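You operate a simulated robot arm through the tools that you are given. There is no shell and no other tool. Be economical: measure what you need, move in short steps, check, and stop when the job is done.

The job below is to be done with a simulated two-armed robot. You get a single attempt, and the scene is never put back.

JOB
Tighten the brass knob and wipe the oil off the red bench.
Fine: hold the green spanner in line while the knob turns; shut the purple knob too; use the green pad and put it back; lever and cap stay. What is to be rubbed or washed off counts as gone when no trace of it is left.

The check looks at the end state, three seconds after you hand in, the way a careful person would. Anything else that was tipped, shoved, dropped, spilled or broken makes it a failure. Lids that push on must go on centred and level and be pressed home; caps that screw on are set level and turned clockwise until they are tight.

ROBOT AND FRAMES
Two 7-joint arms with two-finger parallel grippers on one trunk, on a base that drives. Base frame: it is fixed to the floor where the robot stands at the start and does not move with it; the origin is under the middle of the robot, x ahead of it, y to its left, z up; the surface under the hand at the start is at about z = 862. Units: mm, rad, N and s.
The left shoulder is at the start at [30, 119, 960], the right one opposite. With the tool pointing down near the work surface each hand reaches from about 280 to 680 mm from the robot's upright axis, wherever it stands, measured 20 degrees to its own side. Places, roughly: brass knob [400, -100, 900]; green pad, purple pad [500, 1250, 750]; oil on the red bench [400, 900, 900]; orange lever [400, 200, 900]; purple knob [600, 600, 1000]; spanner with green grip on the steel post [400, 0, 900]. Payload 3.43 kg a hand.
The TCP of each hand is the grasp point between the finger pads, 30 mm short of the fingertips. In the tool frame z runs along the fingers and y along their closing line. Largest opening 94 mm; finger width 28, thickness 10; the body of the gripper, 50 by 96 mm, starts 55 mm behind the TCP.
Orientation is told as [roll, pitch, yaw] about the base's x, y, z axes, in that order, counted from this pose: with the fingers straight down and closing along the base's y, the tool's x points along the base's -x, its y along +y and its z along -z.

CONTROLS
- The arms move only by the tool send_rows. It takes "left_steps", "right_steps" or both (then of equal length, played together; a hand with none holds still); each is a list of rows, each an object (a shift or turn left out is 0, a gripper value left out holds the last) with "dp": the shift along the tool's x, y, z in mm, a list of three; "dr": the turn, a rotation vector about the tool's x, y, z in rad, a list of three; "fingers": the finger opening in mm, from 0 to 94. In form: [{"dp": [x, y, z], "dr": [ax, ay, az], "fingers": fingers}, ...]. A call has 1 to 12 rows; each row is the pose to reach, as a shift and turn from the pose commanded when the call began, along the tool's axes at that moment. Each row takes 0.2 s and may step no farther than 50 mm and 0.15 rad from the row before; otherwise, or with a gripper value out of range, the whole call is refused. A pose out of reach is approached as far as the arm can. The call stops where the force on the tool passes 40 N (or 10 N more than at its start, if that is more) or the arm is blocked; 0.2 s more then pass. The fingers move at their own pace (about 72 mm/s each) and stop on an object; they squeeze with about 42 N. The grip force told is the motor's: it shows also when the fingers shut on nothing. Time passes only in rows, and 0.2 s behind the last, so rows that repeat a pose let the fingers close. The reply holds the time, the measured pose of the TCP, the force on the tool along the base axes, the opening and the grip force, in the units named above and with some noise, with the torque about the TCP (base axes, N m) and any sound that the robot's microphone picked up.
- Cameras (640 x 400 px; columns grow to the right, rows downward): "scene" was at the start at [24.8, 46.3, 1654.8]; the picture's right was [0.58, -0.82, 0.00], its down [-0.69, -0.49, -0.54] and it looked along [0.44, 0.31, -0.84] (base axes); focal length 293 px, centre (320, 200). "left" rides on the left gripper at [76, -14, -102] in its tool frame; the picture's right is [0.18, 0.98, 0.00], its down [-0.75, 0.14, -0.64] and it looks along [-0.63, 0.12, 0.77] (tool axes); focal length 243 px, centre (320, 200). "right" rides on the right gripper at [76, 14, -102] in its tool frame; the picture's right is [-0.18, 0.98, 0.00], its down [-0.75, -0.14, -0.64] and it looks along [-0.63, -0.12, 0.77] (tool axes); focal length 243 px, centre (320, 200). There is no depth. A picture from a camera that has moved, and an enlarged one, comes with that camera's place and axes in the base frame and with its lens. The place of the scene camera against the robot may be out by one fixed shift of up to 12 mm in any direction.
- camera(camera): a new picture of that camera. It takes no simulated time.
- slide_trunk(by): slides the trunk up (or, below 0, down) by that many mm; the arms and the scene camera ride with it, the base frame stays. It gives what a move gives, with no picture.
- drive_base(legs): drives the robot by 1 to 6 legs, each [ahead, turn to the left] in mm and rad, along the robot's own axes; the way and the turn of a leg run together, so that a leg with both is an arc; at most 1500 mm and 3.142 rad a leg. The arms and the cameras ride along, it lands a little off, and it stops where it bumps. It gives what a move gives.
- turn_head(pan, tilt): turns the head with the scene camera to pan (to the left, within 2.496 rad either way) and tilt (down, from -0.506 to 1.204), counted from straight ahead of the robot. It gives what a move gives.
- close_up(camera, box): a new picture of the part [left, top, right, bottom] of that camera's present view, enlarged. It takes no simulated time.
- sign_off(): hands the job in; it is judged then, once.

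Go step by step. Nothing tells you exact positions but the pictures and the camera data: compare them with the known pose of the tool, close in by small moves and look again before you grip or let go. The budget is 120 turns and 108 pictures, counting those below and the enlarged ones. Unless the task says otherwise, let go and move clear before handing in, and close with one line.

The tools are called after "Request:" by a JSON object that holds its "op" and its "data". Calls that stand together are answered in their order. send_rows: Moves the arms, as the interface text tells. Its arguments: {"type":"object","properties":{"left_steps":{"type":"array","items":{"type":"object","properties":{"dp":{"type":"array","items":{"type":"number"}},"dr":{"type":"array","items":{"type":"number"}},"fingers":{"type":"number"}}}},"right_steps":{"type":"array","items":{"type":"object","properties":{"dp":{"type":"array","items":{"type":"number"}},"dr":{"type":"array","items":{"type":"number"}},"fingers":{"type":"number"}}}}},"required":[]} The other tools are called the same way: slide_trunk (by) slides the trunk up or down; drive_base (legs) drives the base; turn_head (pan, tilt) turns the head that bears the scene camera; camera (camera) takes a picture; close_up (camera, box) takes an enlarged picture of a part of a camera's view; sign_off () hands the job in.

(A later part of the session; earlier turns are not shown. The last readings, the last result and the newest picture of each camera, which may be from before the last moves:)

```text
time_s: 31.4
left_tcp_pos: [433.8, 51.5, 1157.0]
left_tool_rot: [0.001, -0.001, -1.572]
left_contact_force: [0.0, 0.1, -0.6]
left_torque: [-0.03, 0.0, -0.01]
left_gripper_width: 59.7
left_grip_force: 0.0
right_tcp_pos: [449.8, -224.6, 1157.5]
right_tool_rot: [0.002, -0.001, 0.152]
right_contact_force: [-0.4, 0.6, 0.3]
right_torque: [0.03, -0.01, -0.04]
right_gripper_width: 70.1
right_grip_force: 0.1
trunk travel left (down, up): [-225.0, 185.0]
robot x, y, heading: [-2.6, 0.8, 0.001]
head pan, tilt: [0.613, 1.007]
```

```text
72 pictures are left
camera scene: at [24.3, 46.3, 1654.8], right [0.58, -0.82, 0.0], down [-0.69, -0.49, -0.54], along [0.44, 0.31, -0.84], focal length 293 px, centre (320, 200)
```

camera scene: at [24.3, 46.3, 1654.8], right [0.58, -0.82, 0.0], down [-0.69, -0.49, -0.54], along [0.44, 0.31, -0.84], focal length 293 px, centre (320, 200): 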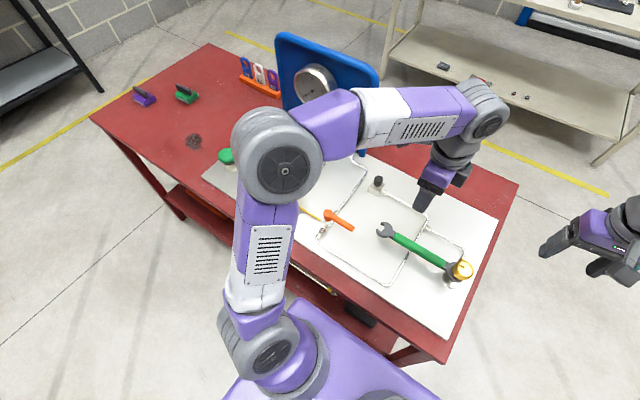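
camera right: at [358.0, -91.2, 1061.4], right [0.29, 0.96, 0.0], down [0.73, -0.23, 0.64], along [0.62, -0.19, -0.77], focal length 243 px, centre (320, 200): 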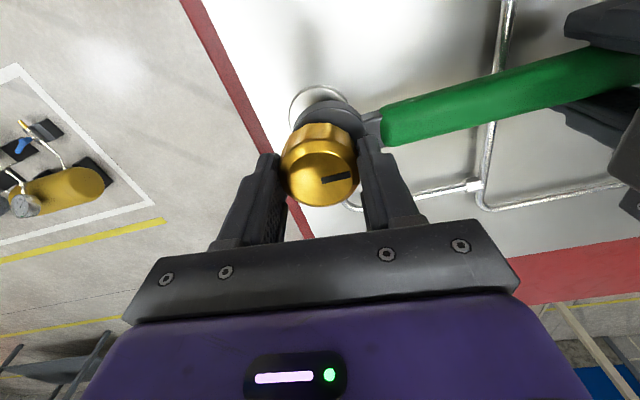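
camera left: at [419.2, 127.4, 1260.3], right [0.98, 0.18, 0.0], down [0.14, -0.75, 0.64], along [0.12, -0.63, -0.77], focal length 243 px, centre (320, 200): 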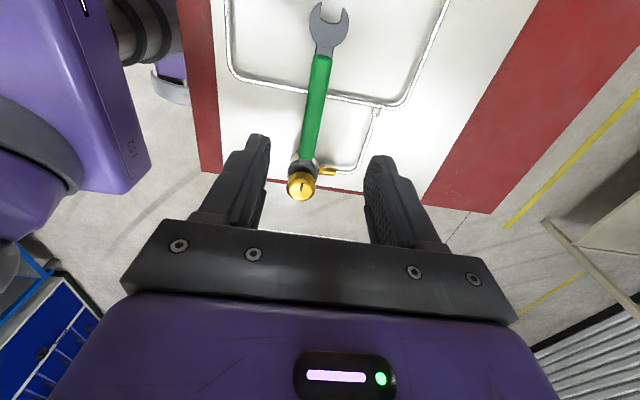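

The knob is tight and the spanner is still in line. The purple knob (~(552, 609, 955)) is out of reach from here, so I'll retract the arms and check that the floor is clear before driving along the bench.

Request:
{"op": "send_rows", "data": {"left_steps": [{"dp": [18, -9, -4], "dr": [0, 0, -0.143]}, {"dp": [36, -19, -8], "dr": [0, 0, -0.286]}, {"dp": [55, -28, -12], "dr": [0, 0, -0.429]}, {"dp": [73, -38, -16], "dr": [0, 0, -0.571]}, {"dp": [91, -47, -20], "dr": [0, 0, -0.714]}, {"dp": [109, -57, -24], "dr": [0, 0, -0.857]}, {"dp": [127, -66, -28], "dr": [0, 0, -1.0]}, {"dp": [145, -76, -32], "dr": [0, 0, -1.143]}, {"dp": [164, -85, -36], "dr": [0, 0, -1.286]}, {"dp": [182, -95, -40], "dr": [0, 0, -1.43]}, {"dp": [200, -104, -43], "dr": [0, 0, -1.571]}], "right_steps": [{"dp": [12, 0, -5]}, {"dp": [24, 0, -10]}, {"dp": [36, 0, -15]}, {"dp": [48, 0, -20]}, {"dp": [60, 0, -25]}, {"dp": [72, 0, -30]}, {"dp": [84, 0, -35]}, {"dp": [96, 0, -40]}, {"dp": [108, 0, -45]}, {"dp": [120, 0, -50], "dr": [0, 0, 0.08]}, {"dp": [130, 0, -50], "dr": [0, 0, 0.152]}]}}

Request:
{"op": "turn_head", "data": {"pan": 1.571, "tilt": 0.75}}

Request:
{"op": "camera", "data": {"camera": "scene"}}

Request:
{"op": "turn_head", "data": {"pan": 2.49, "tilt": 0.75}}

Request:
{"op": "camera", "data": {"camera": "scene"}}

```text
time_s: 33.8
left_tcp_pos: [329.0, 254.9, 1195.9]
left_tool_rot: [0.001, 0.0, 0.003]
left_contact_force: [0.7, -0.1, -0.5]
left_torque: [0.02, -0.01, -0.01]
left_gripper_width: 59.8
left_grip_force: 0.0
right_tcp_pos: [319.6, -244.2, 1207.9]
right_tool_rot: [0.002, 0.0, 0.0]
right_contact_force: [-0.7, -0.2, -0.1]
right_torque: [-0.02, -0.03, -0.02]
right_gripper_width: 70.3
right_grip_force: 0.0
trunk travel left (down, up): [-225.0, 185.0]
robot x, y, heading: [-0.3, -0.8, 0.001]
head pan, tilt: [0.613, 1.007]
```

```text
time_s: 35.0
left_tcp_pos: [329.1, 252.3, 1196.8]
left_tool_rot: [0.0, 0.0, -0.001]
left_contact_force: [0.5, -0.4, 0.0]
left_torque: [-0.01, 0.04, -0.01]
left_gripper_width: 60.1
left_grip_force: 0.1
right_tcp_pos: [320.4, -244.2, 1209.0]
right_tool_rot: [0.001, 0.0, -0.001]
right_contact_force: [-0.4, 0.3, 0.4]
right_torque: [-0.04, 0.01, -0.03]
right_gripper_width: 70.0
right_grip_force: 0.1
trunk travel left (down, up): [-225.0, 185.0]
robot x, y, heading: [-1.0, -3.0, 0.001]
head pan, tilt: [1.571, 0.75]
```

```text
71 pictures are left
camera scene: at [-31.8, 89.4, 1674.3], right [1.0, 0.0, 0.0], down [0.0, -0.68, -0.73], along [0.0, 0.73, -0.68], focal length 293 px, centre (320, 200)
```

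scene: 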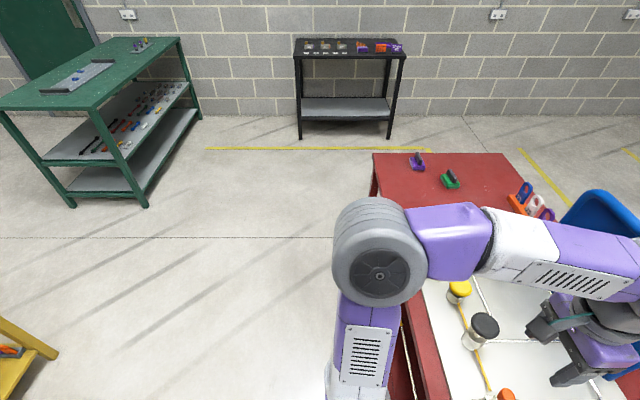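

```text
time_s: 36.2
left_tcp_pos: [328.0, 253.8, 1197.5]
left_tool_rot: [-0.001, 0.0, -0.004]
left_contact_force: [-0.6, -0.8, -0.2]
left_torque: [-0.03, 0.02, 0.0]
left_gripper_width: 60.1
left_grip_force: 0.0
right_tcp_pos: [320.8, -243.8, 1208.9]
right_tool_rot: [0.002, 0.0, 0.0]
right_contact_force: [0.1, 0.5, 1.0]
right_torque: [0.01, 0.0, 0.0]
right_gripper_width: 70.1
right_grip_force: 0.0
trunk travel left (down, up): [-225.0, 185.0]
robot x, y, heading: [-1.4, -1.5, -0.005]
head pan, tilt: [2.491, 0.75]
```

```text
70 pictures are left
camera scene: at [-97.8, 56.8, 1674.3], right [0.61, 0.8, 0.0], down [0.54, -0.41, -0.73], along [-0.58, 0.44, -0.68], focal length 293 px, centre (320, 200)
```

scene: 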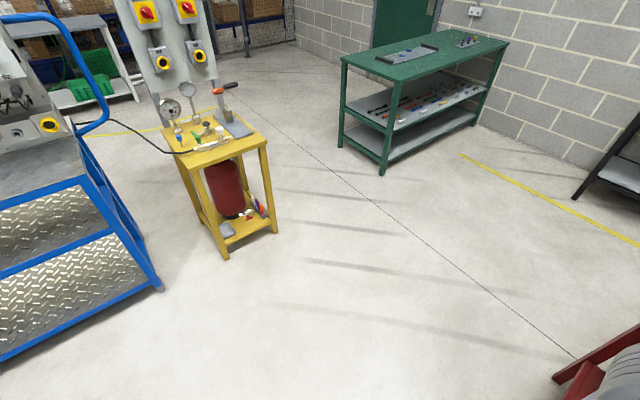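

The floor beside and behind me is clear. I'll back off, shift about 450 mm to the left along the bench, and return to the same stand-off.

Request:
{"op": "drive_base", "data": {"legs": [[-200, 0], [0, 1.571], [450, 0], [0, -1.571], [190, 0]]}}

Request:
{"op": "turn_head", "data": {"pan": 0.3, "tilt": 0.95}}

Request:
{"op": "camera", "data": {"camera": "scene"}}

Request:
{"op": "camera", "data": {"camera": "left"}}

```text
time_s: 48.8
left_tcp_pos: [350.8, 692.3, 1196.4]
left_tool_rot: [0.001, -0.001, -0.033]
left_contact_force: [0.3, 0.5, 0.9]
left_torque: [-0.02, 0.01, 0.03]
left_gripper_width: 60.1
left_grip_force: 0.0
right_tcp_pos: [326.2, 194.5, 1209.0]
right_tool_rot: [0.001, 0.0, -0.032]
right_contact_force: [0.2, -0.4, 0.0]
right_torque: [0.03, 0.01, 0.0]
right_gripper_width: 69.9
right_grip_force: 0.1
trunk travel left (down, up): [-225.0, 185.0]
robot x, y, heading: [14.6, 447.5, -0.038]
head pan, tilt: [2.491, 0.75]
```

```text
time_s: 50.9
left_tcp_pos: [350.7, 691.1, 1195.6]
left_tool_rot: [0.003, 0.0, -0.033]
left_contact_force: [0.3, -0.5, 0.8]
left_torque: [0.01, -0.02, 0.02]
left_gripper_width: 60.1
left_grip_force: 0.0
right_tcp_pos: [325.6, 193.6, 1208.8]
right_tool_rot: [0.001, -0.001, -0.032]
right_contact_force: [-0.4, -0.2, -0.4]
right_torque: [0.04, -0.03, -0.03]
right_gripper_width: 70.1
right_grip_force: 0.0
trunk travel left (down, up): [-225.0, 185.0]
robot x, y, heading: [9.1, 446.4, -0.035]
head pan, tilt: [0.3, 0.949]
```

```text
69 pictures are left
camera scene: at [50.9, 475.2, 1658.8], right [0.27, -0.96, 0.0], down [-0.78, -0.22, -0.58], along [0.56, 0.15, -0.81], focal length 293 px, centre (320, 200)
```

scene: 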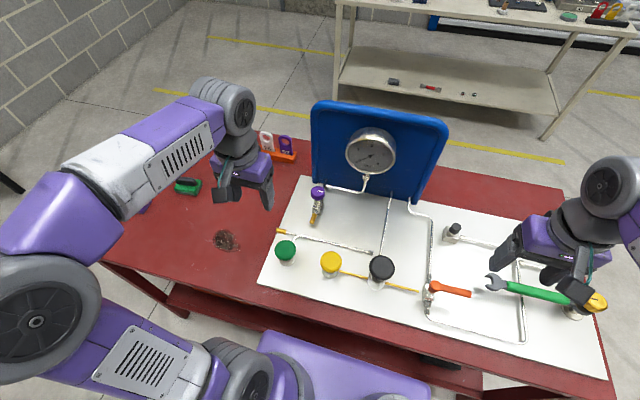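

```text
68 pictures are left
camera left: at [273.8, 679.5, 1299.5], right [-0.15, 0.99, 0.0], down [0.76, 0.12, 0.64], along [0.63, 0.1, -0.77], focal length 243 px, centre (320, 200)
```

left: 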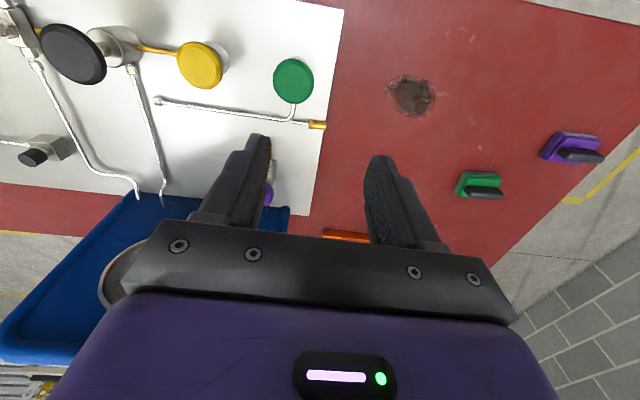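

The robot is now near (10, 447). I'll move the left hand for a clear view of the purple knob and zoom in with the scene camera.

Request:
{"op": "send_rows", "data": {"left_steps": [{"dp": [-20, -23, 11], "fingers": 94}, {"dp": [-40, -46, 22]}, {"dp": [-60, -69, 34]}, {"dp": [-80, -91, 46]}]}}

Request:
{"op": "close_up", "data": {"camera": "scene", "box": [270, 160, 370, 240]}}

Request:
{"op": "camera", "data": {"camera": "left"}}

Request:
{"op": "camera", "data": {"camera": "right"}}

```text
time_s: 51.9
left_tcp_pos: [428.3, 596.7, 1151.9]
left_tool_rot: [-0.001, 0.0, -0.033]
left_contact_force: [-0.5, -0.6, 0.2]
left_torque: [0.0, 0.02, 0.0]
left_gripper_width: 94.0
left_grip_force: 0.1
right_tcp_pos: [325.6, 194.3, 1208.3]
right_tool_rot: [0.002, 0.0, -0.032]
right_contact_force: [0.2, 0.0, 0.9]
right_torque: [0.03, 0.0, 0.01]
right_gripper_width: 69.8
right_grip_force: 0.1
trunk travel left (down, up): [-225.0, 185.0]
robot x, y, heading: [12.9, 448.4, -0.034]
head pan, tilt: [0.3, 0.949]
```

```text
5.00 times, centred on (320, 200) of scene
camera zoom: at [51.9, 474.5, 1658.8], right [0.26, -0.96, 0.0], down [-0.78, -0.21, -0.58], along [0.56, 0.15, -0.81], focal length 1464 px, centre (320, 200)
```

zoom: 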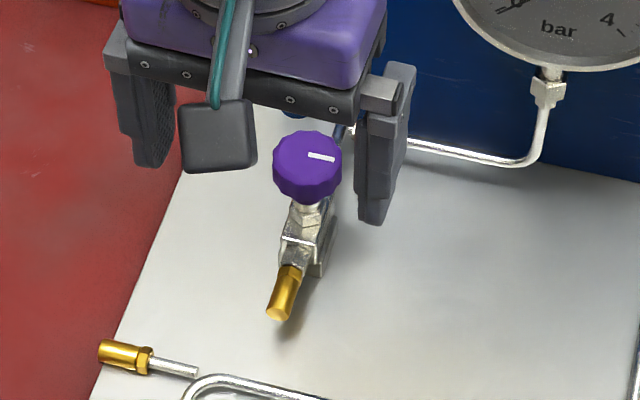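

```text
66 pictures are left
camera left: at [351.9, 585.4, 1253.8], right [-0.15, 0.99, 0.0], down [0.76, 0.12, 0.64], along [0.63, 0.1, -0.77], focal length 243 px, centre (320, 200)
```

left: 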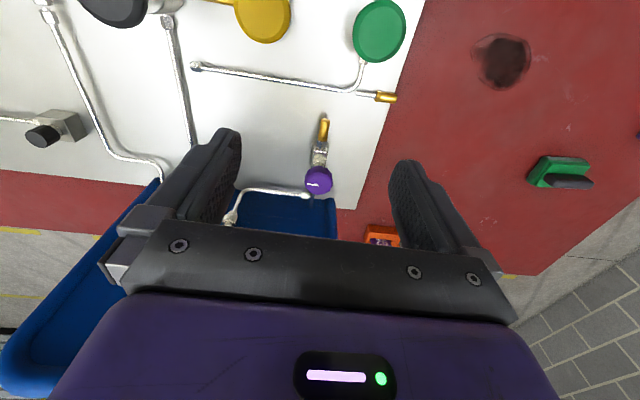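

```text
65 pictures are left
camera right: at [249.5, 210.8, 1310.0], right [0.22, 0.98, 0.0], down [0.75, -0.17, 0.64], along [0.63, -0.14, -0.77], focal length 243 px, centre (320, 200)
```

right: 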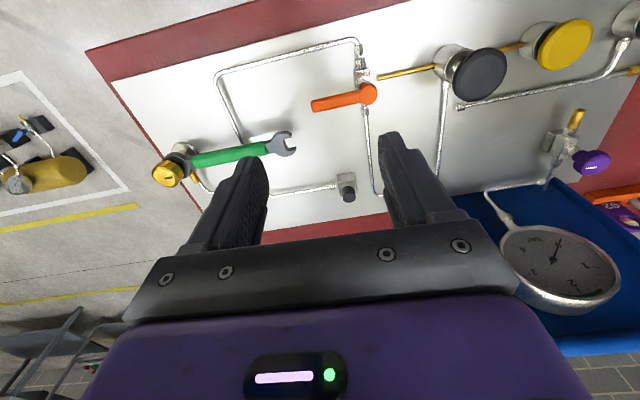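

The purple knob's axis is vertical, centred near (561, 617) with its top around z≈955 and about 42 mm across. The gauge panel is ~100 mm behind it. I'll zoom in before going over it.

Request:
{"op": "close_up", "data": {"camera": "left", "box": [260, 110, 380, 220]}}

Request:
{"op": "close_up", "data": {"camera": "right", "box": [500, 80, 640, 200]}}

```text
3.64 times, centred on (320, 165) of left
camera zoom: at [351.9, 585.4, 1253.8], right [-0.15, 0.99, 0.0], down [0.76, 0.12, 0.64], along [0.63, 0.1, -0.77], focal length 882 px, centre (320, 327)
```

zoom: 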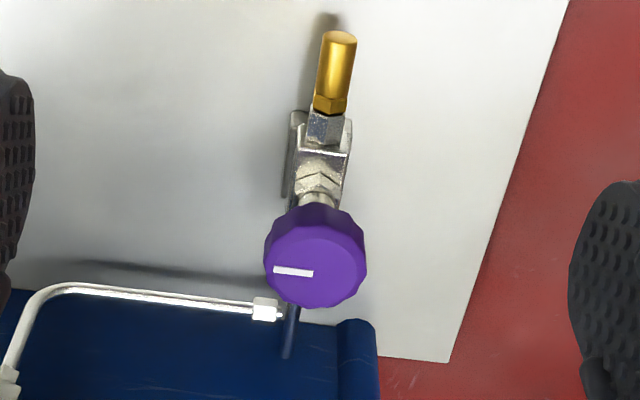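

```text
3.33 times, centred on (570, 140) of right
camera zoom: at [249.5, 210.8, 1310.0], right [0.22, 0.98, 0.0], down [0.75, -0.17, 0.64], along [0.63, -0.14, -0.77], focal length 809 px, centre (-513, 400)
```

zoom: 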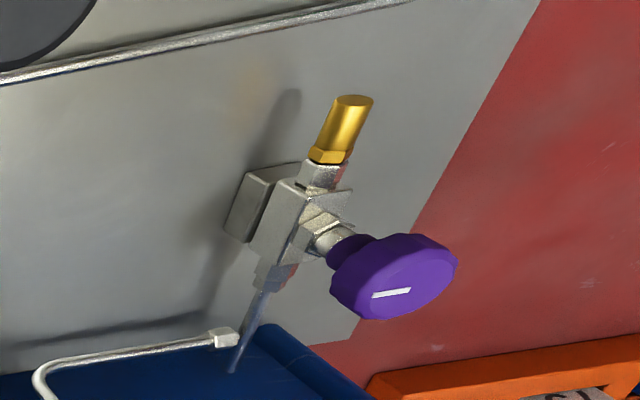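

Purple knob top is at (565, 618, 954), about 43 mm across and ~16 mm thick. I'll go over it with yaw ≈ +0.9, which keeps the wrist camera away from the gauge.

Request:
{"op": "send_rows", "data": {"left_steps": [{"dp": [-18, 3, 15], "dr": [0, 0, -0.133]}, {"dp": [-36, 7, 30], "dr": [0, 0, -0.266]}, {"dp": [-55, 10, 46], "dr": [0, 0, -0.4]}, {"dp": [-75, 14, 62], "dr": [0, 0, -0.533]}, {"dp": [-95, 18, 78], "dr": [0, 0, -0.666]}, {"dp": [-116, 22, 95], "dr": [0, 0, -0.8]}, {"dp": [-136, 25.5, 112], "dr": [0, 0, -0.933]}]}}

Request:
{"op": "camera", "data": {"camera": "left"}}

Request:
{"op": "camera", "data": {"camera": "scene"}}

```text
time_s: 53.5
left_tcp_pos: [564.4, 618.7, 1038.2]
left_tool_rot: [-0.001, 0.0, 0.903]
left_contact_force: [0.3, 0.3, 0.2]
left_torque: [-0.03, -0.01, -0.05]
left_gripper_width: 94.0
left_grip_force: 0.1
right_tcp_pos: [326.2, 194.2, 1208.0]
right_tool_rot: [0.003, 0.0, -0.033]
right_contact_force: [0.0, -0.1, 0.0]
right_torque: [0.02, 0.03, 0.02]
right_gripper_width: 70.2
right_grip_force: 0.1
trunk travel left (down, up): [-225.0, 185.0]
robot x, y, heading: [8.6, 446.7, -0.034]
head pan, tilt: [0.3, 0.949]
```

```text
62 pictures are left
camera left: at [528.2, 550.2, 1141.4], right [-0.89, 0.46, 0.0], down [0.36, 0.68, 0.64], along [0.3, 0.57, -0.77], focal length 243 px, centre (320, 200)
```

left: 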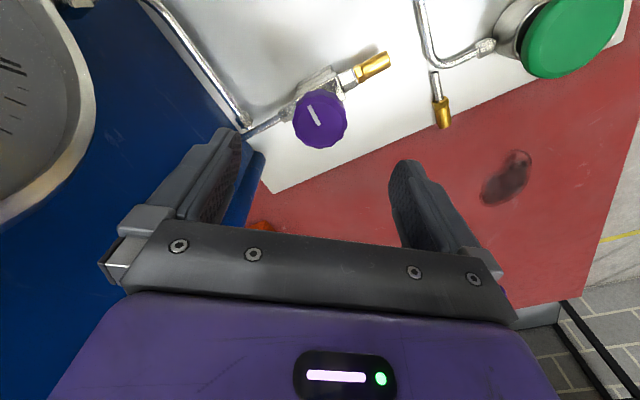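

```text
61 pictures are left
camera scene: at [51.8, 475.0, 1658.8], right [0.26, -0.96, 0.0], down [-0.78, -0.22, -0.58], along [0.56, 0.15, -0.81], focal length 293 px, centre (320, 200)
```

scene: 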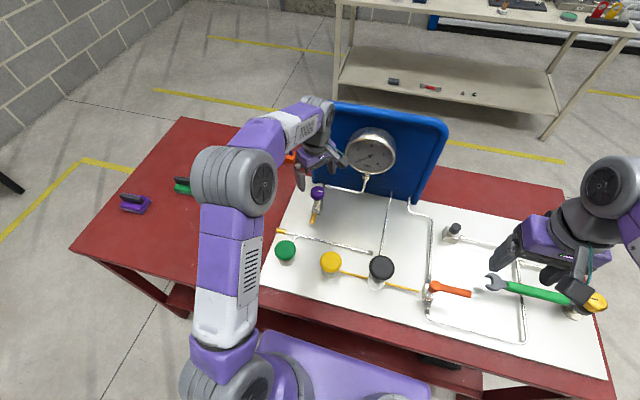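

The knob is centred to within about 2 mm. I'll descend so the fingers straddle it and look again.

Request:
{"op": "send_rows", "data": {"left_steps": [{"dp": [1, 0, 25]}, {"dp": [1.5, 0, 50]}, {"dp": [1.8, 0, 65]}, {"dp": [1.8, 0, 75]}, {"dp": [1.8, 0, 75]}]}}

Request:
{"op": "camera", "data": {"camera": "left"}}

Request:
{"op": "close_up", "data": {"camera": "scene", "box": [250, 80, 410, 240]}}

```text
time_s: 54.7
left_tcp_pos: [563.7, 617.0, 964.2]
left_tool_rot: [-0.001, -0.001, 0.9]
left_contact_force: [0.4, -0.1, -0.2]
left_torque: [-0.03, -0.01, -0.02]
left_gripper_width: 93.8
left_grip_force: 0.1
right_tcp_pos: [326.1, 194.2, 1207.5]
right_tool_rot: [0.001, 0.001, -0.032]
right_contact_force: [0.2, -0.5, -0.2]
right_torque: [-0.02, -0.01, -0.02]
right_gripper_width: 70.1
right_grip_force: 0.1
trunk travel left (down, up): [-225.0, 185.0]
robot x, y, heading: [9.8, 447.9, -0.032]
head pan, tilt: [0.3, 0.949]
```

```text
60 pictures are left
camera left: at [527.6, 549.3, 1066.6], right [-0.88, 0.47, 0.0], down [0.36, 0.68, 0.64], along [0.3, 0.57, -0.77], focal length 243 px, centre (320, 200)
```

left: 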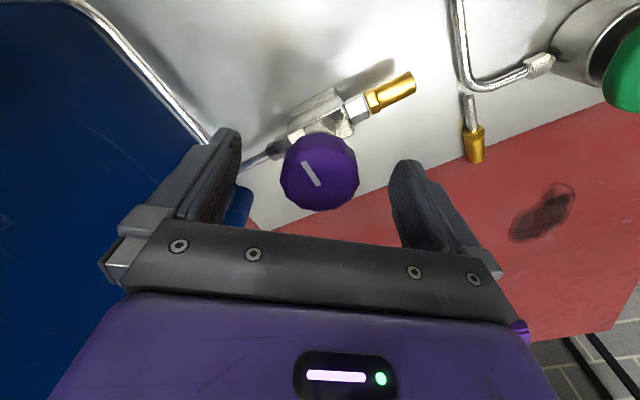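

```text
2.50 times, centred on (330, 160) of scene
camera zoom: at [50.8, 475.1, 1658.8], right [0.26, -0.96, 0.0], down [-0.78, -0.22, -0.58], along [0.56, 0.15, -0.81], focal length 732 px, centre (295, 300)
```

zoom: 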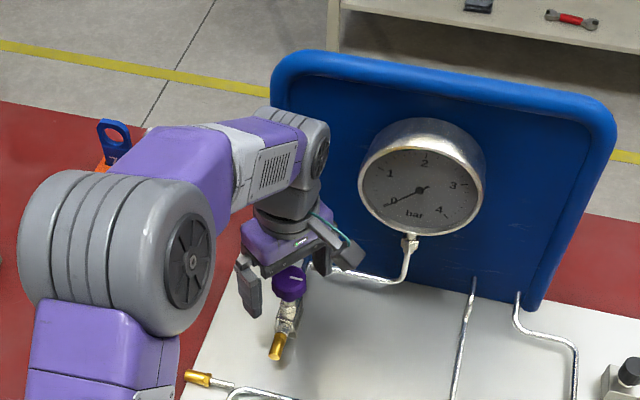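

Well centred. I'll close on the knob.

Request:
{"op": "send_rows", "data": {"left_steps": [{"dp": [1, -0.5, 0], "fingers": 75}, {"dp": [1, -0.5, 0], "fingers": 60}, {"dp": [1, -0.5, 0], "fingers": 50}, {"dp": [1, -0.5, 0], "fingers": 40}, {"dp": [1, -0.5, 0], "fingers": 30}, {"dp": [1, -0.5, 0], "fingers": 25}, {"dp": [1, -0.5, 0], "fingers": 25}]}}

Request:
{"op": "camera", "data": {"camera": "left"}}

```text
time_s: 56.3
left_tcp_pos: [564.0, 616.0, 964.0]
left_tool_rot: [-0.002, -0.001, 0.901]
left_contact_force: [-0.9, 1.4, -1.2]
left_torque: [0.09, -0.02, -0.09]
left_gripper_width: 41.3
left_grip_force: 44.9
right_tcp_pos: [324.6, 194.5, 1208.8]
right_tool_rot: [0.001, -0.002, -0.035]
right_contact_force: [0.6, 0.0, -0.6]
right_torque: [0.01, 0.02, 0.02]
right_gripper_width: 70.0
right_grip_force: 0.0
trunk travel left (down, up): [-225.0, 185.0]
robot x, y, heading: [12.0, 449.8, -0.032]
head pan, tilt: [0.3, 0.949]
```

```text
58 pictures are left
camera left: at [527.1, 547.9, 1066.5], right [-0.88, 0.47, 0.0], down [0.36, 0.68, 0.64], along [0.3, 0.57, -0.77], focal length 243 px, centre (320, 200)
```

left: 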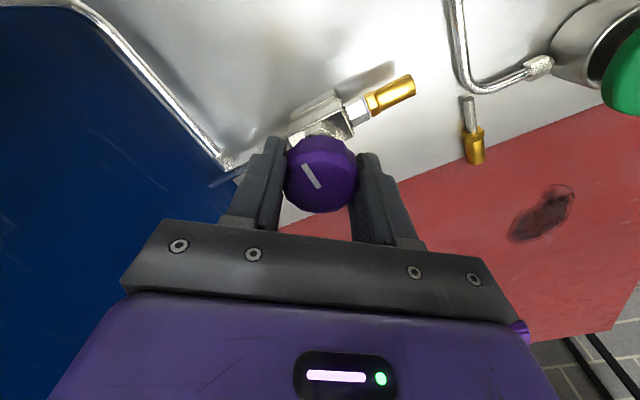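

The knob is held at 41 mm with low forces. I'll turn it clockwise from yaw 0.9 towards -0.7.

Request:
{"op": "send_rows", "data": {"left_steps": [{"dr": [0, 0, 0.13]}, {"dr": [0, 0, 0.26]}, {"dr": [0, 0, 0.39]}, {"dr": [0, 0, 0.52]}, {"dr": [0, 0, 0.65]}, {"dr": [0, 0, 0.78]}, {"dr": [0, 0, 0.91]}, {"dr": [0, 0, 1.04]}, {"dr": [0, 0, 1.17]}, {"dr": [0, 0, 1.3]}, {"dr": [0, 0, 1.43]}, {"dr": [0, 0, 1.56]}]}}

Request:
{"op": "camera", "data": {"camera": "left"}}

```text
time_s: 58.9
left_tcp_pos: [562.7, 616.8, 963.4]
left_tool_rot: [0.0, 0.0, -0.66]
left_contact_force: [5.4, -1.1, 2.2]
left_torque: [-0.01, 0.51, 0.07]
left_gripper_width: 41.4
left_grip_force: 44.9
right_tcp_pos: [325.9, 194.3, 1208.4]
right_tool_rot: [0.002, 0.0, -0.034]
right_contact_force: [0.1, 0.9, 0.3]
right_torque: [-0.02, 0.0, 0.02]
right_gripper_width: 70.0
right_grip_force: 0.0
trunk travel left (down, up): [-225.0, 185.0]
robot x, y, heading: [12.0, 448.0, -0.034]
head pan, tilt: [0.3, 0.949]
```

```text
57 pictures are left
camera left: at [494.3, 651.6, 1066.4], right [0.46, 0.89, 0.0], down [0.68, -0.35, 0.64], along [0.57, -0.29, -0.77], focal length 243 px, centre (320, 200)
```

left: 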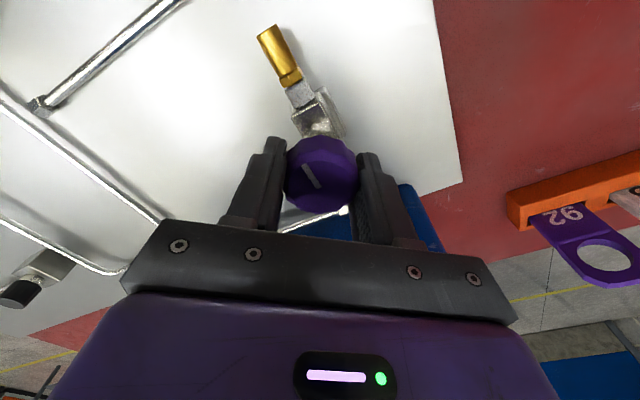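

The knob turned freely with the hand through 1.56 rad. I'll continue a bit before taking a new grip.

Request:
{"op": "send_rows", "data": {"left_steps": [{"dr": [0, 0, 0.12]}, {"dr": [0, 0, 0.24]}, {"dr": [0, 0, 0.36]}, {"dr": [0, 0, 0.48]}, {"dr": [0, 0, 0.6]}, {"dr": [0, 0, 0.72]}, {"dr": [0, 0, 0.84]}]}}

Request:
{"op": "close_up", "data": {"camera": "left", "box": [260, 110, 380, 220]}}

```text
time_s: 60.5
left_tcp_pos: [562.8, 615.2, 963.9]
left_tool_rot: [0.0, -0.001, -1.499]
left_contact_force: [1.2, -1.7, 3.0]
left_torque: [-0.5, 0.15, 0.09]
left_gripper_width: 41.4
left_grip_force: 44.5
right_tcp_pos: [325.4, 194.3, 1208.9]
right_tool_rot: [0.001, 0.0, -0.033]
right_contact_force: [0.2, 0.7, 0.5]
right_torque: [-0.03, 0.04, -0.01]
right_gripper_width: 69.9
right_grip_force: 0.1
trunk travel left (down, up): [-225.0, 185.0]
robot x, y, heading: [9.3, 447.3, -0.031]
head pan, tilt: [0.3, 0.949]
```

```text
3.64 times, centred on (320, 165) of left
camera zoom: at [543.5, 691.0, 1066.5], right [0.97, 0.25, 0.0], down [0.19, -0.74, 0.64], along [0.16, -0.62, -0.77], focal length 882 px, centre (320, 327)
```

zoom: 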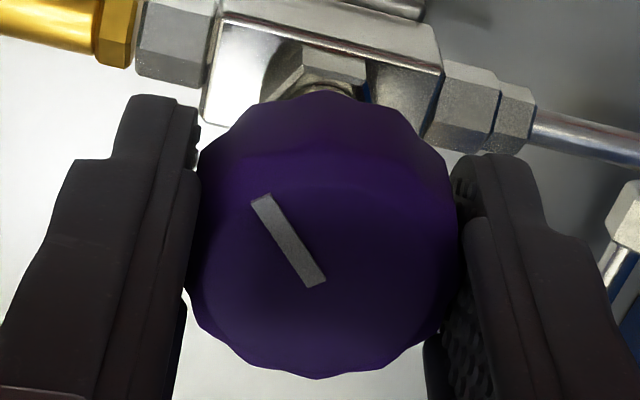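

It's still turning freely (2.4 rad so far). I'll release, lift, rotate back to yaw ≈ 0.9 and re-grip.

Request:
{"op": "send_rows", "data": {"left_steps": [{"fingers": 54}, {"fingers": 60}, {"dp": [0, 0, -15], "fingers": 66}, {"dp": [0, 0, -30], "fingers": 70}, {"dp": [0, 0, -30], "dr": [0, 0, -0.14]}, {"dp": [0, 0, -30], "dr": [0, 0, -0.28]}, {"dp": [0, 0, -30], "dr": [0, 0, -0.42]}, {"dp": [0, 0, -30], "dr": [0, 0, -0.56]}, {"dp": [0, 0, -30], "dr": [0, 0, -0.7]}, {"dp": [0, 0, -30], "dr": [0, 0, -0.84]}, {"dp": [0, 0, -30], "dr": [0, 0, -0.98]}, {"dp": [0, 0, -30], "dr": [0, 0, -1.12]}]}}

Request:
{"op": "send_rows", "data": {"left_steps": [{"dr": [0, 0, -0.14]}, {"dr": [0, 0, -0.28]}, {"dr": [0, 0, -0.42]}, {"dr": [0, 0, -0.56]}, {"dr": [0, 0, -0.7]}, {"dr": [0, 0, -0.84]}, {"dr": [0, 0, -0.98]}, {"dr": [0, 0, -1.12]}, {"dr": [0, 0, -1.26]}]}}

Request:
{"op": "send_rows", "data": {"left_steps": [{"dp": [0, 0, 18]}, {"dp": [0, 0, 30], "fingers": 60}, {"dp": [0, 0, 30], "fingers": 50}, {"dp": [0, 0, 30], "fingers": 40}, {"dp": [0, 0, 30], "fingers": 25}, {"dp": [0, 0, 30], "fingers": 25}, {"dp": [0, 0, 30], "fingers": 25}]}}

Request:
{"op": "close_up", "data": {"camera": "left", "box": [260, 110, 380, 220]}}

```text
time_s: 63.1
left_tcp_pos: [562.8, 617.1, 993.8]
left_tool_rot: [0.001, -0.001, -0.378]
left_contact_force: [-0.6, 0.8, 0.0]
left_torque: [0.03, -0.01, 0.0]
left_gripper_width: 70.0
left_grip_force: 0.0
right_tcp_pos: [325.5, 193.4, 1210.1]
right_tool_rot: [0.001, 0.0, -0.035]
right_contact_force: [-0.2, 0.8, 0.2]
right_torque: [0.0, -0.03, -0.01]
right_gripper_width: 70.1
right_grip_force: 0.0
trunk travel left (down, up): [-225.0, 185.0]
robot x, y, heading: [13.1, 449.4, -0.033]
head pan, tilt: [0.3, 0.949]
```

```text
time_s: 65.1
left_tcp_pos: [563.3, 615.8, 993.2]
left_tool_rot: [0.001, 0.001, 0.882]
left_contact_force: [0.5, -0.2, -0.9]
left_torque: [0.0, 0.01, -0.02]
left_gripper_width: 70.2
left_grip_force: 0.0
right_tcp_pos: [325.0, 194.7, 1208.9]
right_tool_rot: [0.001, 0.0, -0.032]
right_contact_force: [0.0, -0.6, -0.2]
right_torque: [0.03, 0.01, 0.0]
right_gripper_width: 70.0
right_grip_force: 0.1
trunk travel left (down, up): [-225.0, 185.0]
robot x, y, heading: [8.1, 450.8, -0.032]
head pan, tilt: [0.3, 0.949]
```

```text
time_s: 66.7
left_tcp_pos: [563.4, 615.1, 964.6]
left_tool_rot: [0.001, 0.0, 0.879]
left_contact_force: [1.1, -2.1, -2.4]
left_torque: [0.02, -0.42, 0.01]
left_gripper_width: 41.2
left_grip_force: 45.0
right_tcp_pos: [325.3, 193.9, 1208.3]
right_tool_rot: [0.003, 0.002, -0.033]
right_contact_force: [0.4, -0.6, 0.2]
right_torque: [0.01, 0.01, 0.0]
right_gripper_width: 70.2
right_grip_force: 0.1
trunk travel left (down, up): [-225.0, 185.0]
robot x, y, heading: [12.0, 450.2, -0.029]
head pan, tilt: [0.3, 0.949]
```

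```text
3.64 times, centred on (320, 165) of left
camera zoom: at [525.3, 548.3, 1066.6], right [-0.88, 0.48, 0.0], down [0.37, 0.67, 0.64], along [0.31, 0.56, -0.77], focal length 882 px, centre (320, 327)
```

zoom: 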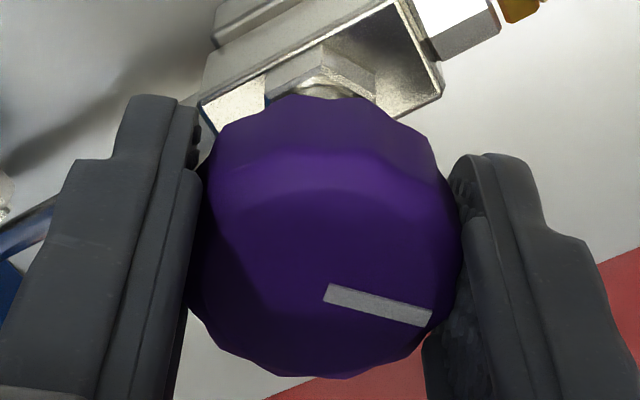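

Request:
{"op": "send_rows", "data": {"left_steps": [{"dr": [0, 0, 0.13]}, {"dr": [0, 0, 0.26]}, {"dr": [0, 0, 0.39]}, {"dr": [0, 0, 0.52]}, {"dr": [0, 0, 0.65]}, {"dr": [0, 0, 0.78]}, {"dr": [0, 0, 0.91]}, {"dr": [0, 0, 1.04]}, {"dr": [0, 0, 1.17]}, {"dr": [0, 0, 1.3]}, {"dr": [0, 0, 1.43]}, {"dr": [0, 0, 1.56]}]}}

Request:
{"op": "close_up", "data": {"camera": "left", "box": [260, 110, 380, 220]}}

```text
time_s: 69.3
left_tcp_pos: [562.5, 615.6, 963.7]
left_tool_rot: [-0.001, -0.001, -0.681]
left_contact_force: [-0.4, -1.3, 2.3]
left_torque: [-0.2, 0.04, 0.57]
left_gripper_width: 41.8
left_grip_force: 45.2
right_tcp_pos: [325.1, 193.4, 1208.0]
right_tool_rot: [0.001, -0.002, -0.033]
right_contact_force: [0.6, 0.3, -0.3]
right_torque: [0.0, 0.0, 0.01]
right_gripper_width: 70.0
right_grip_force: 0.1
trunk travel left (down, up): [-225.0, 185.0]
robot x, y, heading: [15.8, 450.5, -0.033]
head pan, tilt: [0.3, 0.949]
```

```text
3.64 times, centred on (320, 165) of left
camera zoom: at [494.1, 653.6, 1066.3], right [0.48, 0.88, 0.0], down [0.67, -0.37, 0.64], along [0.56, -0.3, -0.77], focal length 882 px, centre (320, 327)
```

zoom: 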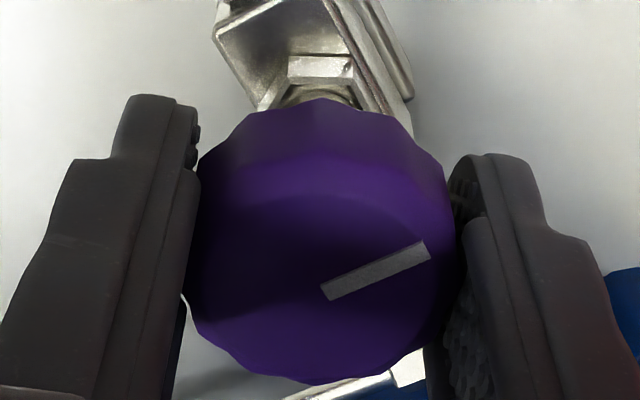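

The mark lagged and the torque rose to 0.57, so the knob seems shut. A short extra turn will confirm it.

Request:
{"op": "send_rows", "data": {"left_steps": [{"dr": [0, 0, 0.1]}, {"dr": [0, 0, 0.2]}, {"dr": [0, 0, 0.3]}, {"dr": [0, 0, 0.4]}]}}

Request:
{"op": "close_up", "data": {"camera": "left", "box": [260, 110, 380, 220]}}

```text
time_s: 70.3
left_tcp_pos: [562.1, 616.9, 963.7]
left_tool_rot: [-0.001, -0.001, -1.08]
left_contact_force: [1.0, 0.8, 0.4]
left_torque: [0.14, -0.04, 0.51]
left_gripper_width: 41.1
left_grip_force: 44.9
right_tcp_pos: [326.4, 195.5, 1208.7]
right_tool_rot: [0.002, 0.0, -0.034]
right_contact_force: [0.5, 0.5, -0.4]
right_torque: [0.0, 0.0, -0.02]
right_gripper_width: 69.6
right_grip_force: 0.0
trunk travel left (down, up): [-225.0, 185.0]
robot x, y, heading: [11.5, 447.9, -0.033]
head pan, tilt: [0.3, 0.949]
```

```text
3.64 times, centred on (320, 165) of left
camera zoom: at [514.1, 677.3, 1066.5], right [0.78, 0.62, 0.0], down [0.48, -0.6, 0.64], along [0.4, -0.5, -0.77], focal length 882 px, centre (320, 327)
```

zoom: 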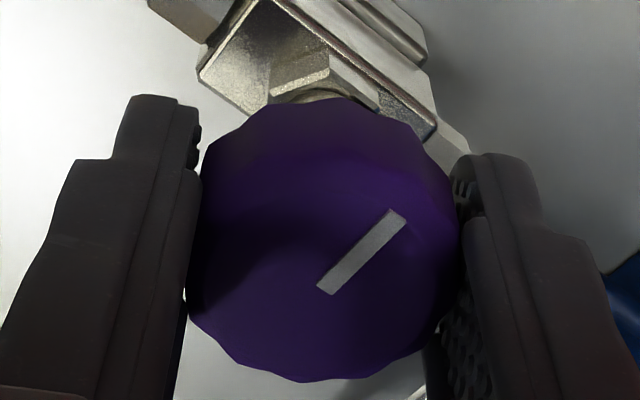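

The mark's world direction hasn't changed, so the purple knob is shut. I'll release, lift straight up, and bring the hand back to straight before driving on.

Request:
{"op": "send_rows", "data": {"left_steps": [{"fingers": 54}, {"fingers": 62}, {"dp": [0, 0, -25], "fingers": 70}, {"dp": [0, 0, -70]}, {"dp": [0, 0, -115]}, {"dp": [0, 0, -160]}, {"dp": [0, 0, -200]}, {"dp": [0, 0, -235]}, {"dp": [19, -35, -235], "dr": [0, 0, -0.14]}, {"dp": [38, -70, -235], "dr": [0, 0, -0.28]}, {"dp": [57, -105, -235], "dr": [0, 0, -0.42]}, {"dp": [76, -140, -235], "dr": [0, 0, -0.56]}]}}

Request:
{"op": "send_rows", "data": {"left_steps": [{"dp": [0, 0, 0], "dr": [0, 0, -0.12]}, {"dp": [0, 0, 0], "dr": [0, 0, -0.24]}, {"dp": [0, 0, 0], "dr": [0, 0, -0.36]}, {"dp": [0, 0, 0], "dr": [0, 0, -0.486]}]}}

Request:
{"op": "camera", "data": {"camera": "scene"}}

```text
time_s: 72.9
left_tcp_pos: [403.8, 619.5, 1197.9]
left_tool_rot: [-0.001, -0.003, -0.517]
left_contact_force: [0.1, -0.2, 0.3]
left_torque: [-0.04, -0.06, -0.04]
left_gripper_width: 69.9
left_grip_force: 0.1
right_tcp_pos: [324.8, 194.5, 1208.8]
right_tool_rot: [0.002, -0.003, -0.033]
right_contact_force: [0.1, 0.5, -0.2]
right_torque: [0.01, 0.0, -0.02]
right_gripper_width: 70.1
right_grip_force: 0.2
trunk travel left (down, up): [-225.0, 185.0]
robot x, y, heading: [11.2, 451.1, -0.036]
head pan, tilt: [0.3, 0.949]
```

```text
time_s: 73.9
left_tcp_pos: [403.0, 616.6, 1197.7]
left_tool_rot: [0.001, 0.001, -0.031]
left_contact_force: [0.0, 0.4, -0.6]
left_torque: [-0.06, 0.03, 0.0]
left_gripper_width: 69.7
left_grip_force: 0.0
right_tcp_pos: [325.2, 194.8, 1207.6]
right_tool_rot: [0.001, 0.001, -0.032]
right_contact_force: [0.7, 0.2, -0.2]
right_torque: [-0.01, -0.02, 0.01]
right_gripper_width: 69.9
right_grip_force: 0.1
trunk travel left (down, up): [-225.0, 185.0]
robot x, y, heading: [12.2, 449.5, -0.037]
head pan, tilt: [0.3, 0.949]
```

```text
52 pictures are left
camera scene: at [51.0, 475.1, 1658.8], right [0.26, -0.96, 0.0], down [-0.78, -0.22, -0.58], along [0.56, 0.15, -0.81], focal length 293 px, centre (320, 200)
```

scene: 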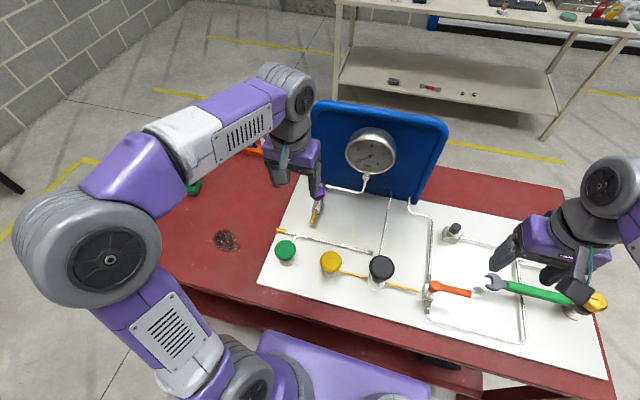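

Next is the wipe. I'll drive about 470 mm further left along the bench.

Request:
{"op": "drive_base", "data": {"legs": [[-200, 0], [0, 1.606], [470, 0], [0, -1.571], [195, 0]]}}

Request:
{"op": "camera", "data": {"camera": "scene"}}

Request:
{"op": "camera", "data": {"camera": "left"}}

Request:
{"op": "camera", "data": {"camera": "right"}}

```text
time_s: 86.8
left_tcp_pos: [410.9, 1075.0, 1197.4]
left_tool_rot: [-0.001, -0.001, -0.042]
left_contact_force: [0.9, -0.6, -0.4]
left_torque: [0.01, 0.02, 0.02]
left_gripper_width: 70.1
left_grip_force: 0.0
right_tcp_pos: [328.6, 651.8, 1208.2]
right_tool_rot: [0.001, 0.001, -0.042]
right_contact_force: [0.5, -0.8, -1.1]
right_torque: [-0.01, 0.0, -0.01]
right_gripper_width: 70.0
right_grip_force: 0.0
trunk travel left (down, up): [-225.0, 185.0]
robot x, y, heading: [19.9, 908.0, -0.038]
head pan, tilt: [0.3, 0.949]
```

```text
51 pictures are left
camera scene: at [57.1, 936.3, 1658.8], right [0.26, -0.97, 0.0], down [-0.79, -0.21, -0.58], along [0.56, 0.15, -0.81], focal length 293 px, centre (320, 200)
```

scene: 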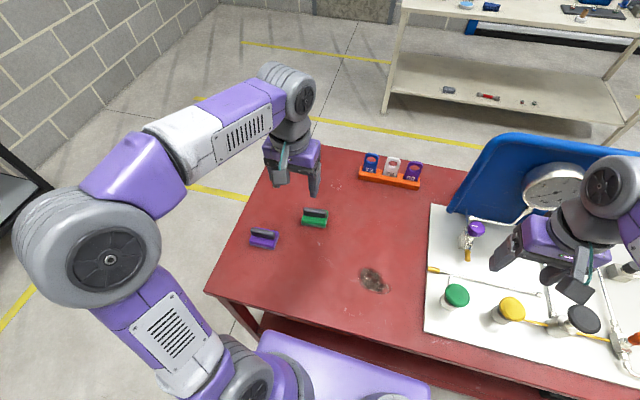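

```text
50 pictures are left
camera left: at [334.5, 1064.7, 1301.1], right [-0.14, 0.99, 0.0], down [0.76, 0.11, 0.64], along [0.64, 0.09, -0.77], focal length 243 px, centre (320, 200)
```

left: 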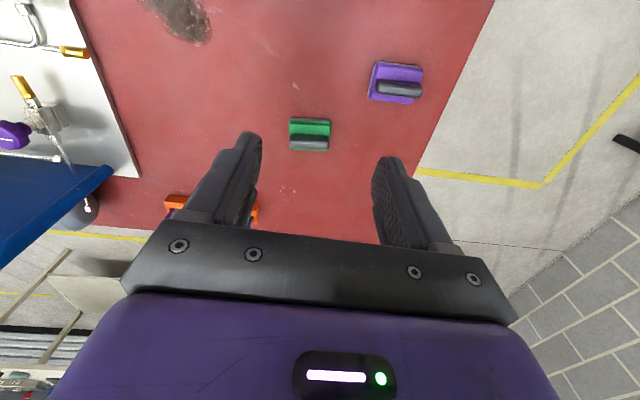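

```text
49 pictures are left
camera right: at [252.4, 670.8, 1310.2], right [0.22, 0.97, 0.0], down [0.75, -0.17, 0.64], along [0.63, -0.14, -0.77], focal length 243 px, centre (320, 200)
```

right: 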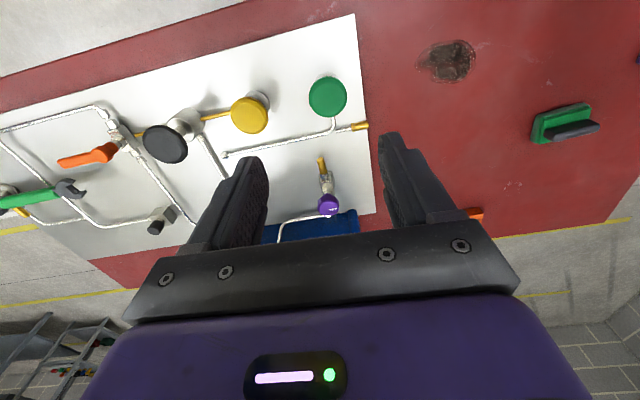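

The green pad has a dark bar handle running roughly along y near (540, 1072), with the oil near (390, 890). I'll zoom in on both.

Request:
{"op": "close_up", "data": {"camera": "left", "box": [260, 90, 360, 170]}}

Request:
{"op": "close_up", "data": {"camera": "right", "box": [400, 20, 620, 160]}}

Request:
{"op": "close_up", "data": {"camera": "scene", "box": [230, 190, 410, 310]}}

```text
5.00 times, centred on (310, 130) of left
camera zoom: at [334.5, 1064.7, 1301.1], right [-0.14, 0.99, 0.0], down [0.76, 0.11, 0.64], along [0.64, 0.09, -0.77], focal length 1213 px, centre (370, 550)
```

zoom: 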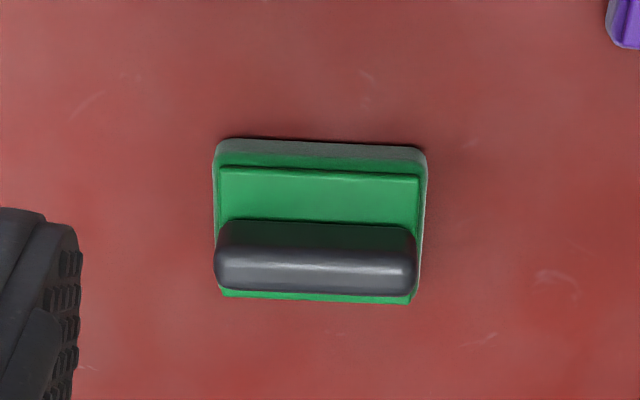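

```text
2.86 times, centred on (510, 90) of right
camera zoom: at [252.4, 670.8, 1310.2], right [0.22, 0.97, 0.0], down [0.75, -0.17, 0.64], along [0.63, -0.14, -0.77], focal length 693 px, centre (-223, 514)
```

zoom: 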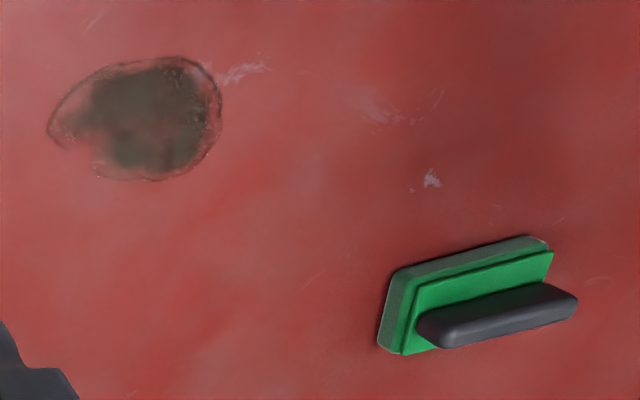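

```text
3.33 times, centred on (320, 250) of scene
camera zoom: at [57.1, 936.3, 1658.8], right [0.26, -0.97, 0.0], down [-0.79, -0.21, -0.58], along [0.56, 0.15, -0.81], focal length 976 px, centre (320, 33)
```

zoom: 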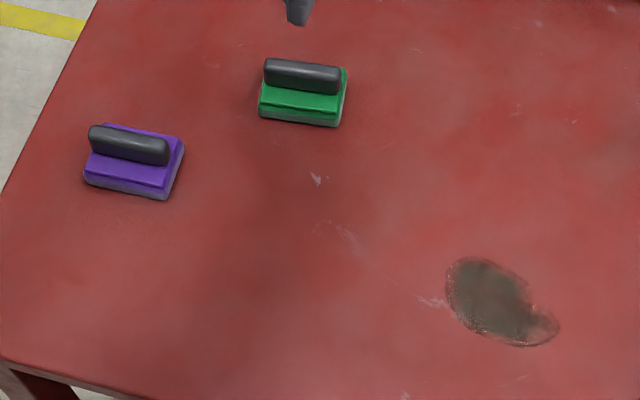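

The handle centre is about (538, 1073, 892), turned about +0.1 rad; the oil spans x 350–415, y 804–900. I'll bring the left hand over the pad at yaw -1.47 and move the right arm out of the way.

Request:
{"op": "send_rows", "data": {"left_steps": [{"dp": [-13, 0, 10], "dr": [0, 0, 0.143]}, {"dp": [-26, 0, 20], "dr": [0, 0, 0.286]}, {"dp": [-39, 1, 40], "dr": [0, 0, 0.429]}, {"dp": [-52, 1, 60], "dr": [0, 0, 0.572]}, {"dp": [-65, 1, 80], "dr": [0, 0, 0.715]}, {"dp": [-78, 2, 105], "dr": [0, 0, 0.858]}, {"dp": [-91, 2, 130], "dr": [0, 0, 1.0]}, {"dp": [-104, 2, 155], "dr": [0, 0, 1.143]}, {"dp": [-117, 3, 175], "dr": [0, 0, 1.286]}, {"dp": [-127, 3, 190], "dr": [0, 0, 1.428]}], "right_steps": [{"dp": [0, -15, 0]}, {"dp": [0, -30, 0]}, {"dp": [0, -45, 0]}, {"dp": [0, -60, 0]}, {"dp": [0, -75, 0]}, {"dp": [0, -90, 0]}, {"dp": [0, -105, 0]}, {"dp": [0, -120, 0]}, {"dp": [0, -130, 0]}, {"dp": [0, -140, 0]}]}}

Request:
{"op": "camera", "data": {"camera": "left"}}

```text
time_s: 89.0
left_tcp_pos: [538.0, 1073.3, 1008.2]
left_tool_rot: [0.0, -0.001, -1.473]
left_contact_force: [1.1, -0.5, -0.3]
left_torque: [0.02, -0.02, -0.01]
left_gripper_width: 70.2
left_grip_force: 0.1
right_tcp_pos: [322.6, 513.1, 1207.9]
right_tool_rot: [0.002, 0.0, -0.042]
right_contact_force: [0.1, -0.6, 0.4]
right_torque: [-0.01, -0.01, 0.02]
right_gripper_width: 69.8
right_grip_force: 0.2
trunk travel left (down, up): [-225.0, 185.0]
robot x, y, heading: [20.0, 912.3, -0.037]
head pan, tilt: [0.3, 0.949]
```

```text
45 pictures are left
camera left: at [517.1, 1147.7, 1111.6], right [0.96, 0.28, 0.0], down [0.21, -0.74, 0.64], along [0.18, -0.62, -0.77], focal length 243 px, centre (320, 200)
```

left: 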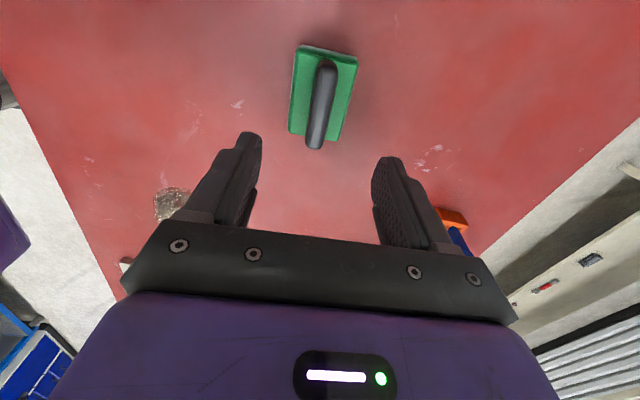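

Well centred. I'll lower to z≈914, so the tips sit just above the pad's base.

Request:
{"op": "send_rows", "data": {"left_steps": [{"dp": [0, 0, 40], "dr": [0, 0, -0.02]}, {"dp": [0, 0, 70], "dr": [0, 0, -0.02]}, {"dp": [0, 0, 84], "dr": [0, 0, -0.02]}, {"dp": [0, 0, 94], "dr": [0, 0, -0.02]}, {"dp": [0, 0, 94], "dr": [0, 0, -0.02]}]}}

Request:
{"op": "camera", "data": {"camera": "left"}}

Request:
{"op": "close_up", "data": {"camera": "scene", "box": [240, 150, 380, 260]}}

```text
time_s: 90.2
left_tcp_pos: [537.5, 1072.3, 913.5]
left_tool_rot: [-0.001, 0.002, -1.45]
left_contact_force: [0.3, -0.4, -0.5]
left_torque: [-0.01, 0.0, 0.01]
left_gripper_width: 69.9
left_grip_force: 0.1
right_tcp_pos: [323.5, 512.3, 1208.1]
right_tool_rot: [0.001, -0.003, -0.044]
right_contact_force: [0.5, -0.5, 0.6]
right_torque: [0.0, -0.01, 0.01]
right_gripper_width: 70.0
right_grip_force: 0.1
trunk travel left (down, up): [-225.0, 185.0]
robot x, y, heading: [16.4, 910.0, -0.043]
head pan, tilt: [0.3, 0.949]
```

```text
44 pictures are left
camera left: at [514.1, 1147.1, 1016.5], right [0.95, 0.3, 0.0], down [0.23, -0.73, 0.64], along [0.19, -0.61, -0.77], focal length 243 px, centre (320, 200)
```

left: 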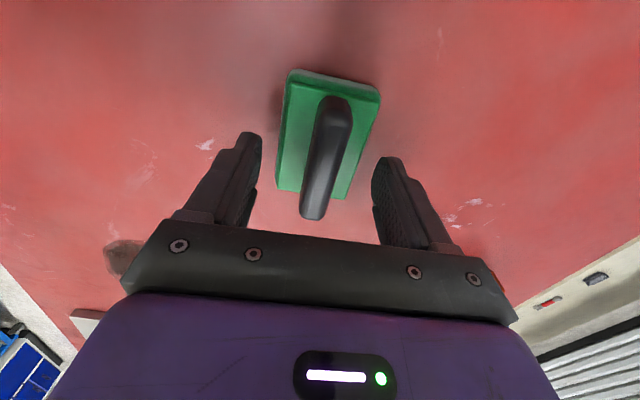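

```text
3.64 times, centred on (310, 205) of scene
camera zoom: at [56.1, 936.3, 1658.8], right [0.26, -0.97, 0.0], down [-0.79, -0.21, -0.58], along [0.56, 0.15, -0.81], focal length 1065 px, centre (356, 182)
```

zoom: 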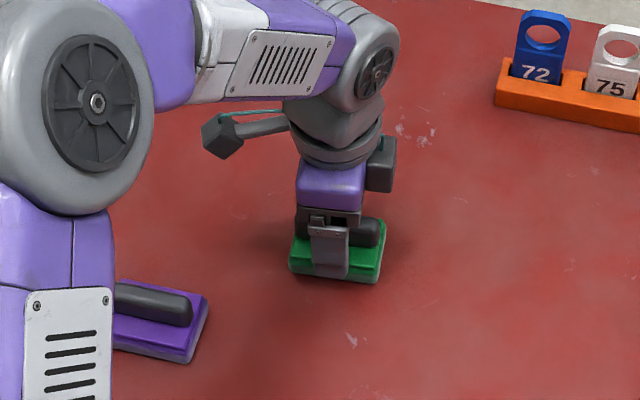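

The fingers straddle the handle and nothing is touching. I'll close.

Request:
{"op": "send_rows", "data": {"left_steps": [{"dr": [0, 0, -0.015], "fingers": 50}, {"dr": [0, 0, -0.015], "fingers": 36}, {"dr": [0, 0, -0.015], "fingers": 24}, {"dr": [0, 0, -0.015], "fingers": 12}, {"dr": [0, 0, -0.015], "fingers": 5}, {"dr": [0, 0, -0.015], "fingers": 5}]}}

Request:
{"op": "camera", "data": {"camera": "left"}}

```text
time_s: 91.6
left_tcp_pos: [538.0, 1072.9, 914.3]
left_tool_rot: [0.001, 0.001, -1.433]
left_contact_force: [-0.5, 0.5, -0.6]
left_torque: [-0.08, 0.01, 0.02]
left_gripper_width: 17.1
left_grip_force: 42.2
right_tcp_pos: [322.7, 513.2, 1207.8]
right_tool_rot: [0.002, -0.001, -0.042]
right_contact_force: [0.7, 0.2, 0.7]
right_torque: [0.0, 0.01, 0.03]
right_gripper_width: 70.1
right_grip_force: 0.0
trunk travel left (down, up): [-225.0, 185.0]
robot x, y, heading: [18.2, 910.3, -0.041]
head pan, tilt: [0.3, 0.949]
```

```text
42 pictures are left
camera left: at [513.0, 1147.1, 1017.1], right [0.95, 0.32, 0.0], down [0.24, -0.73, 0.64], along [0.2, -0.61, -0.77], focal length 243 px, centre (320, 200)
```

left: 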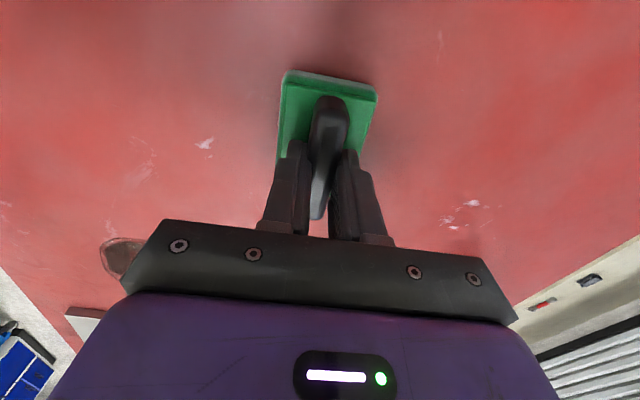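

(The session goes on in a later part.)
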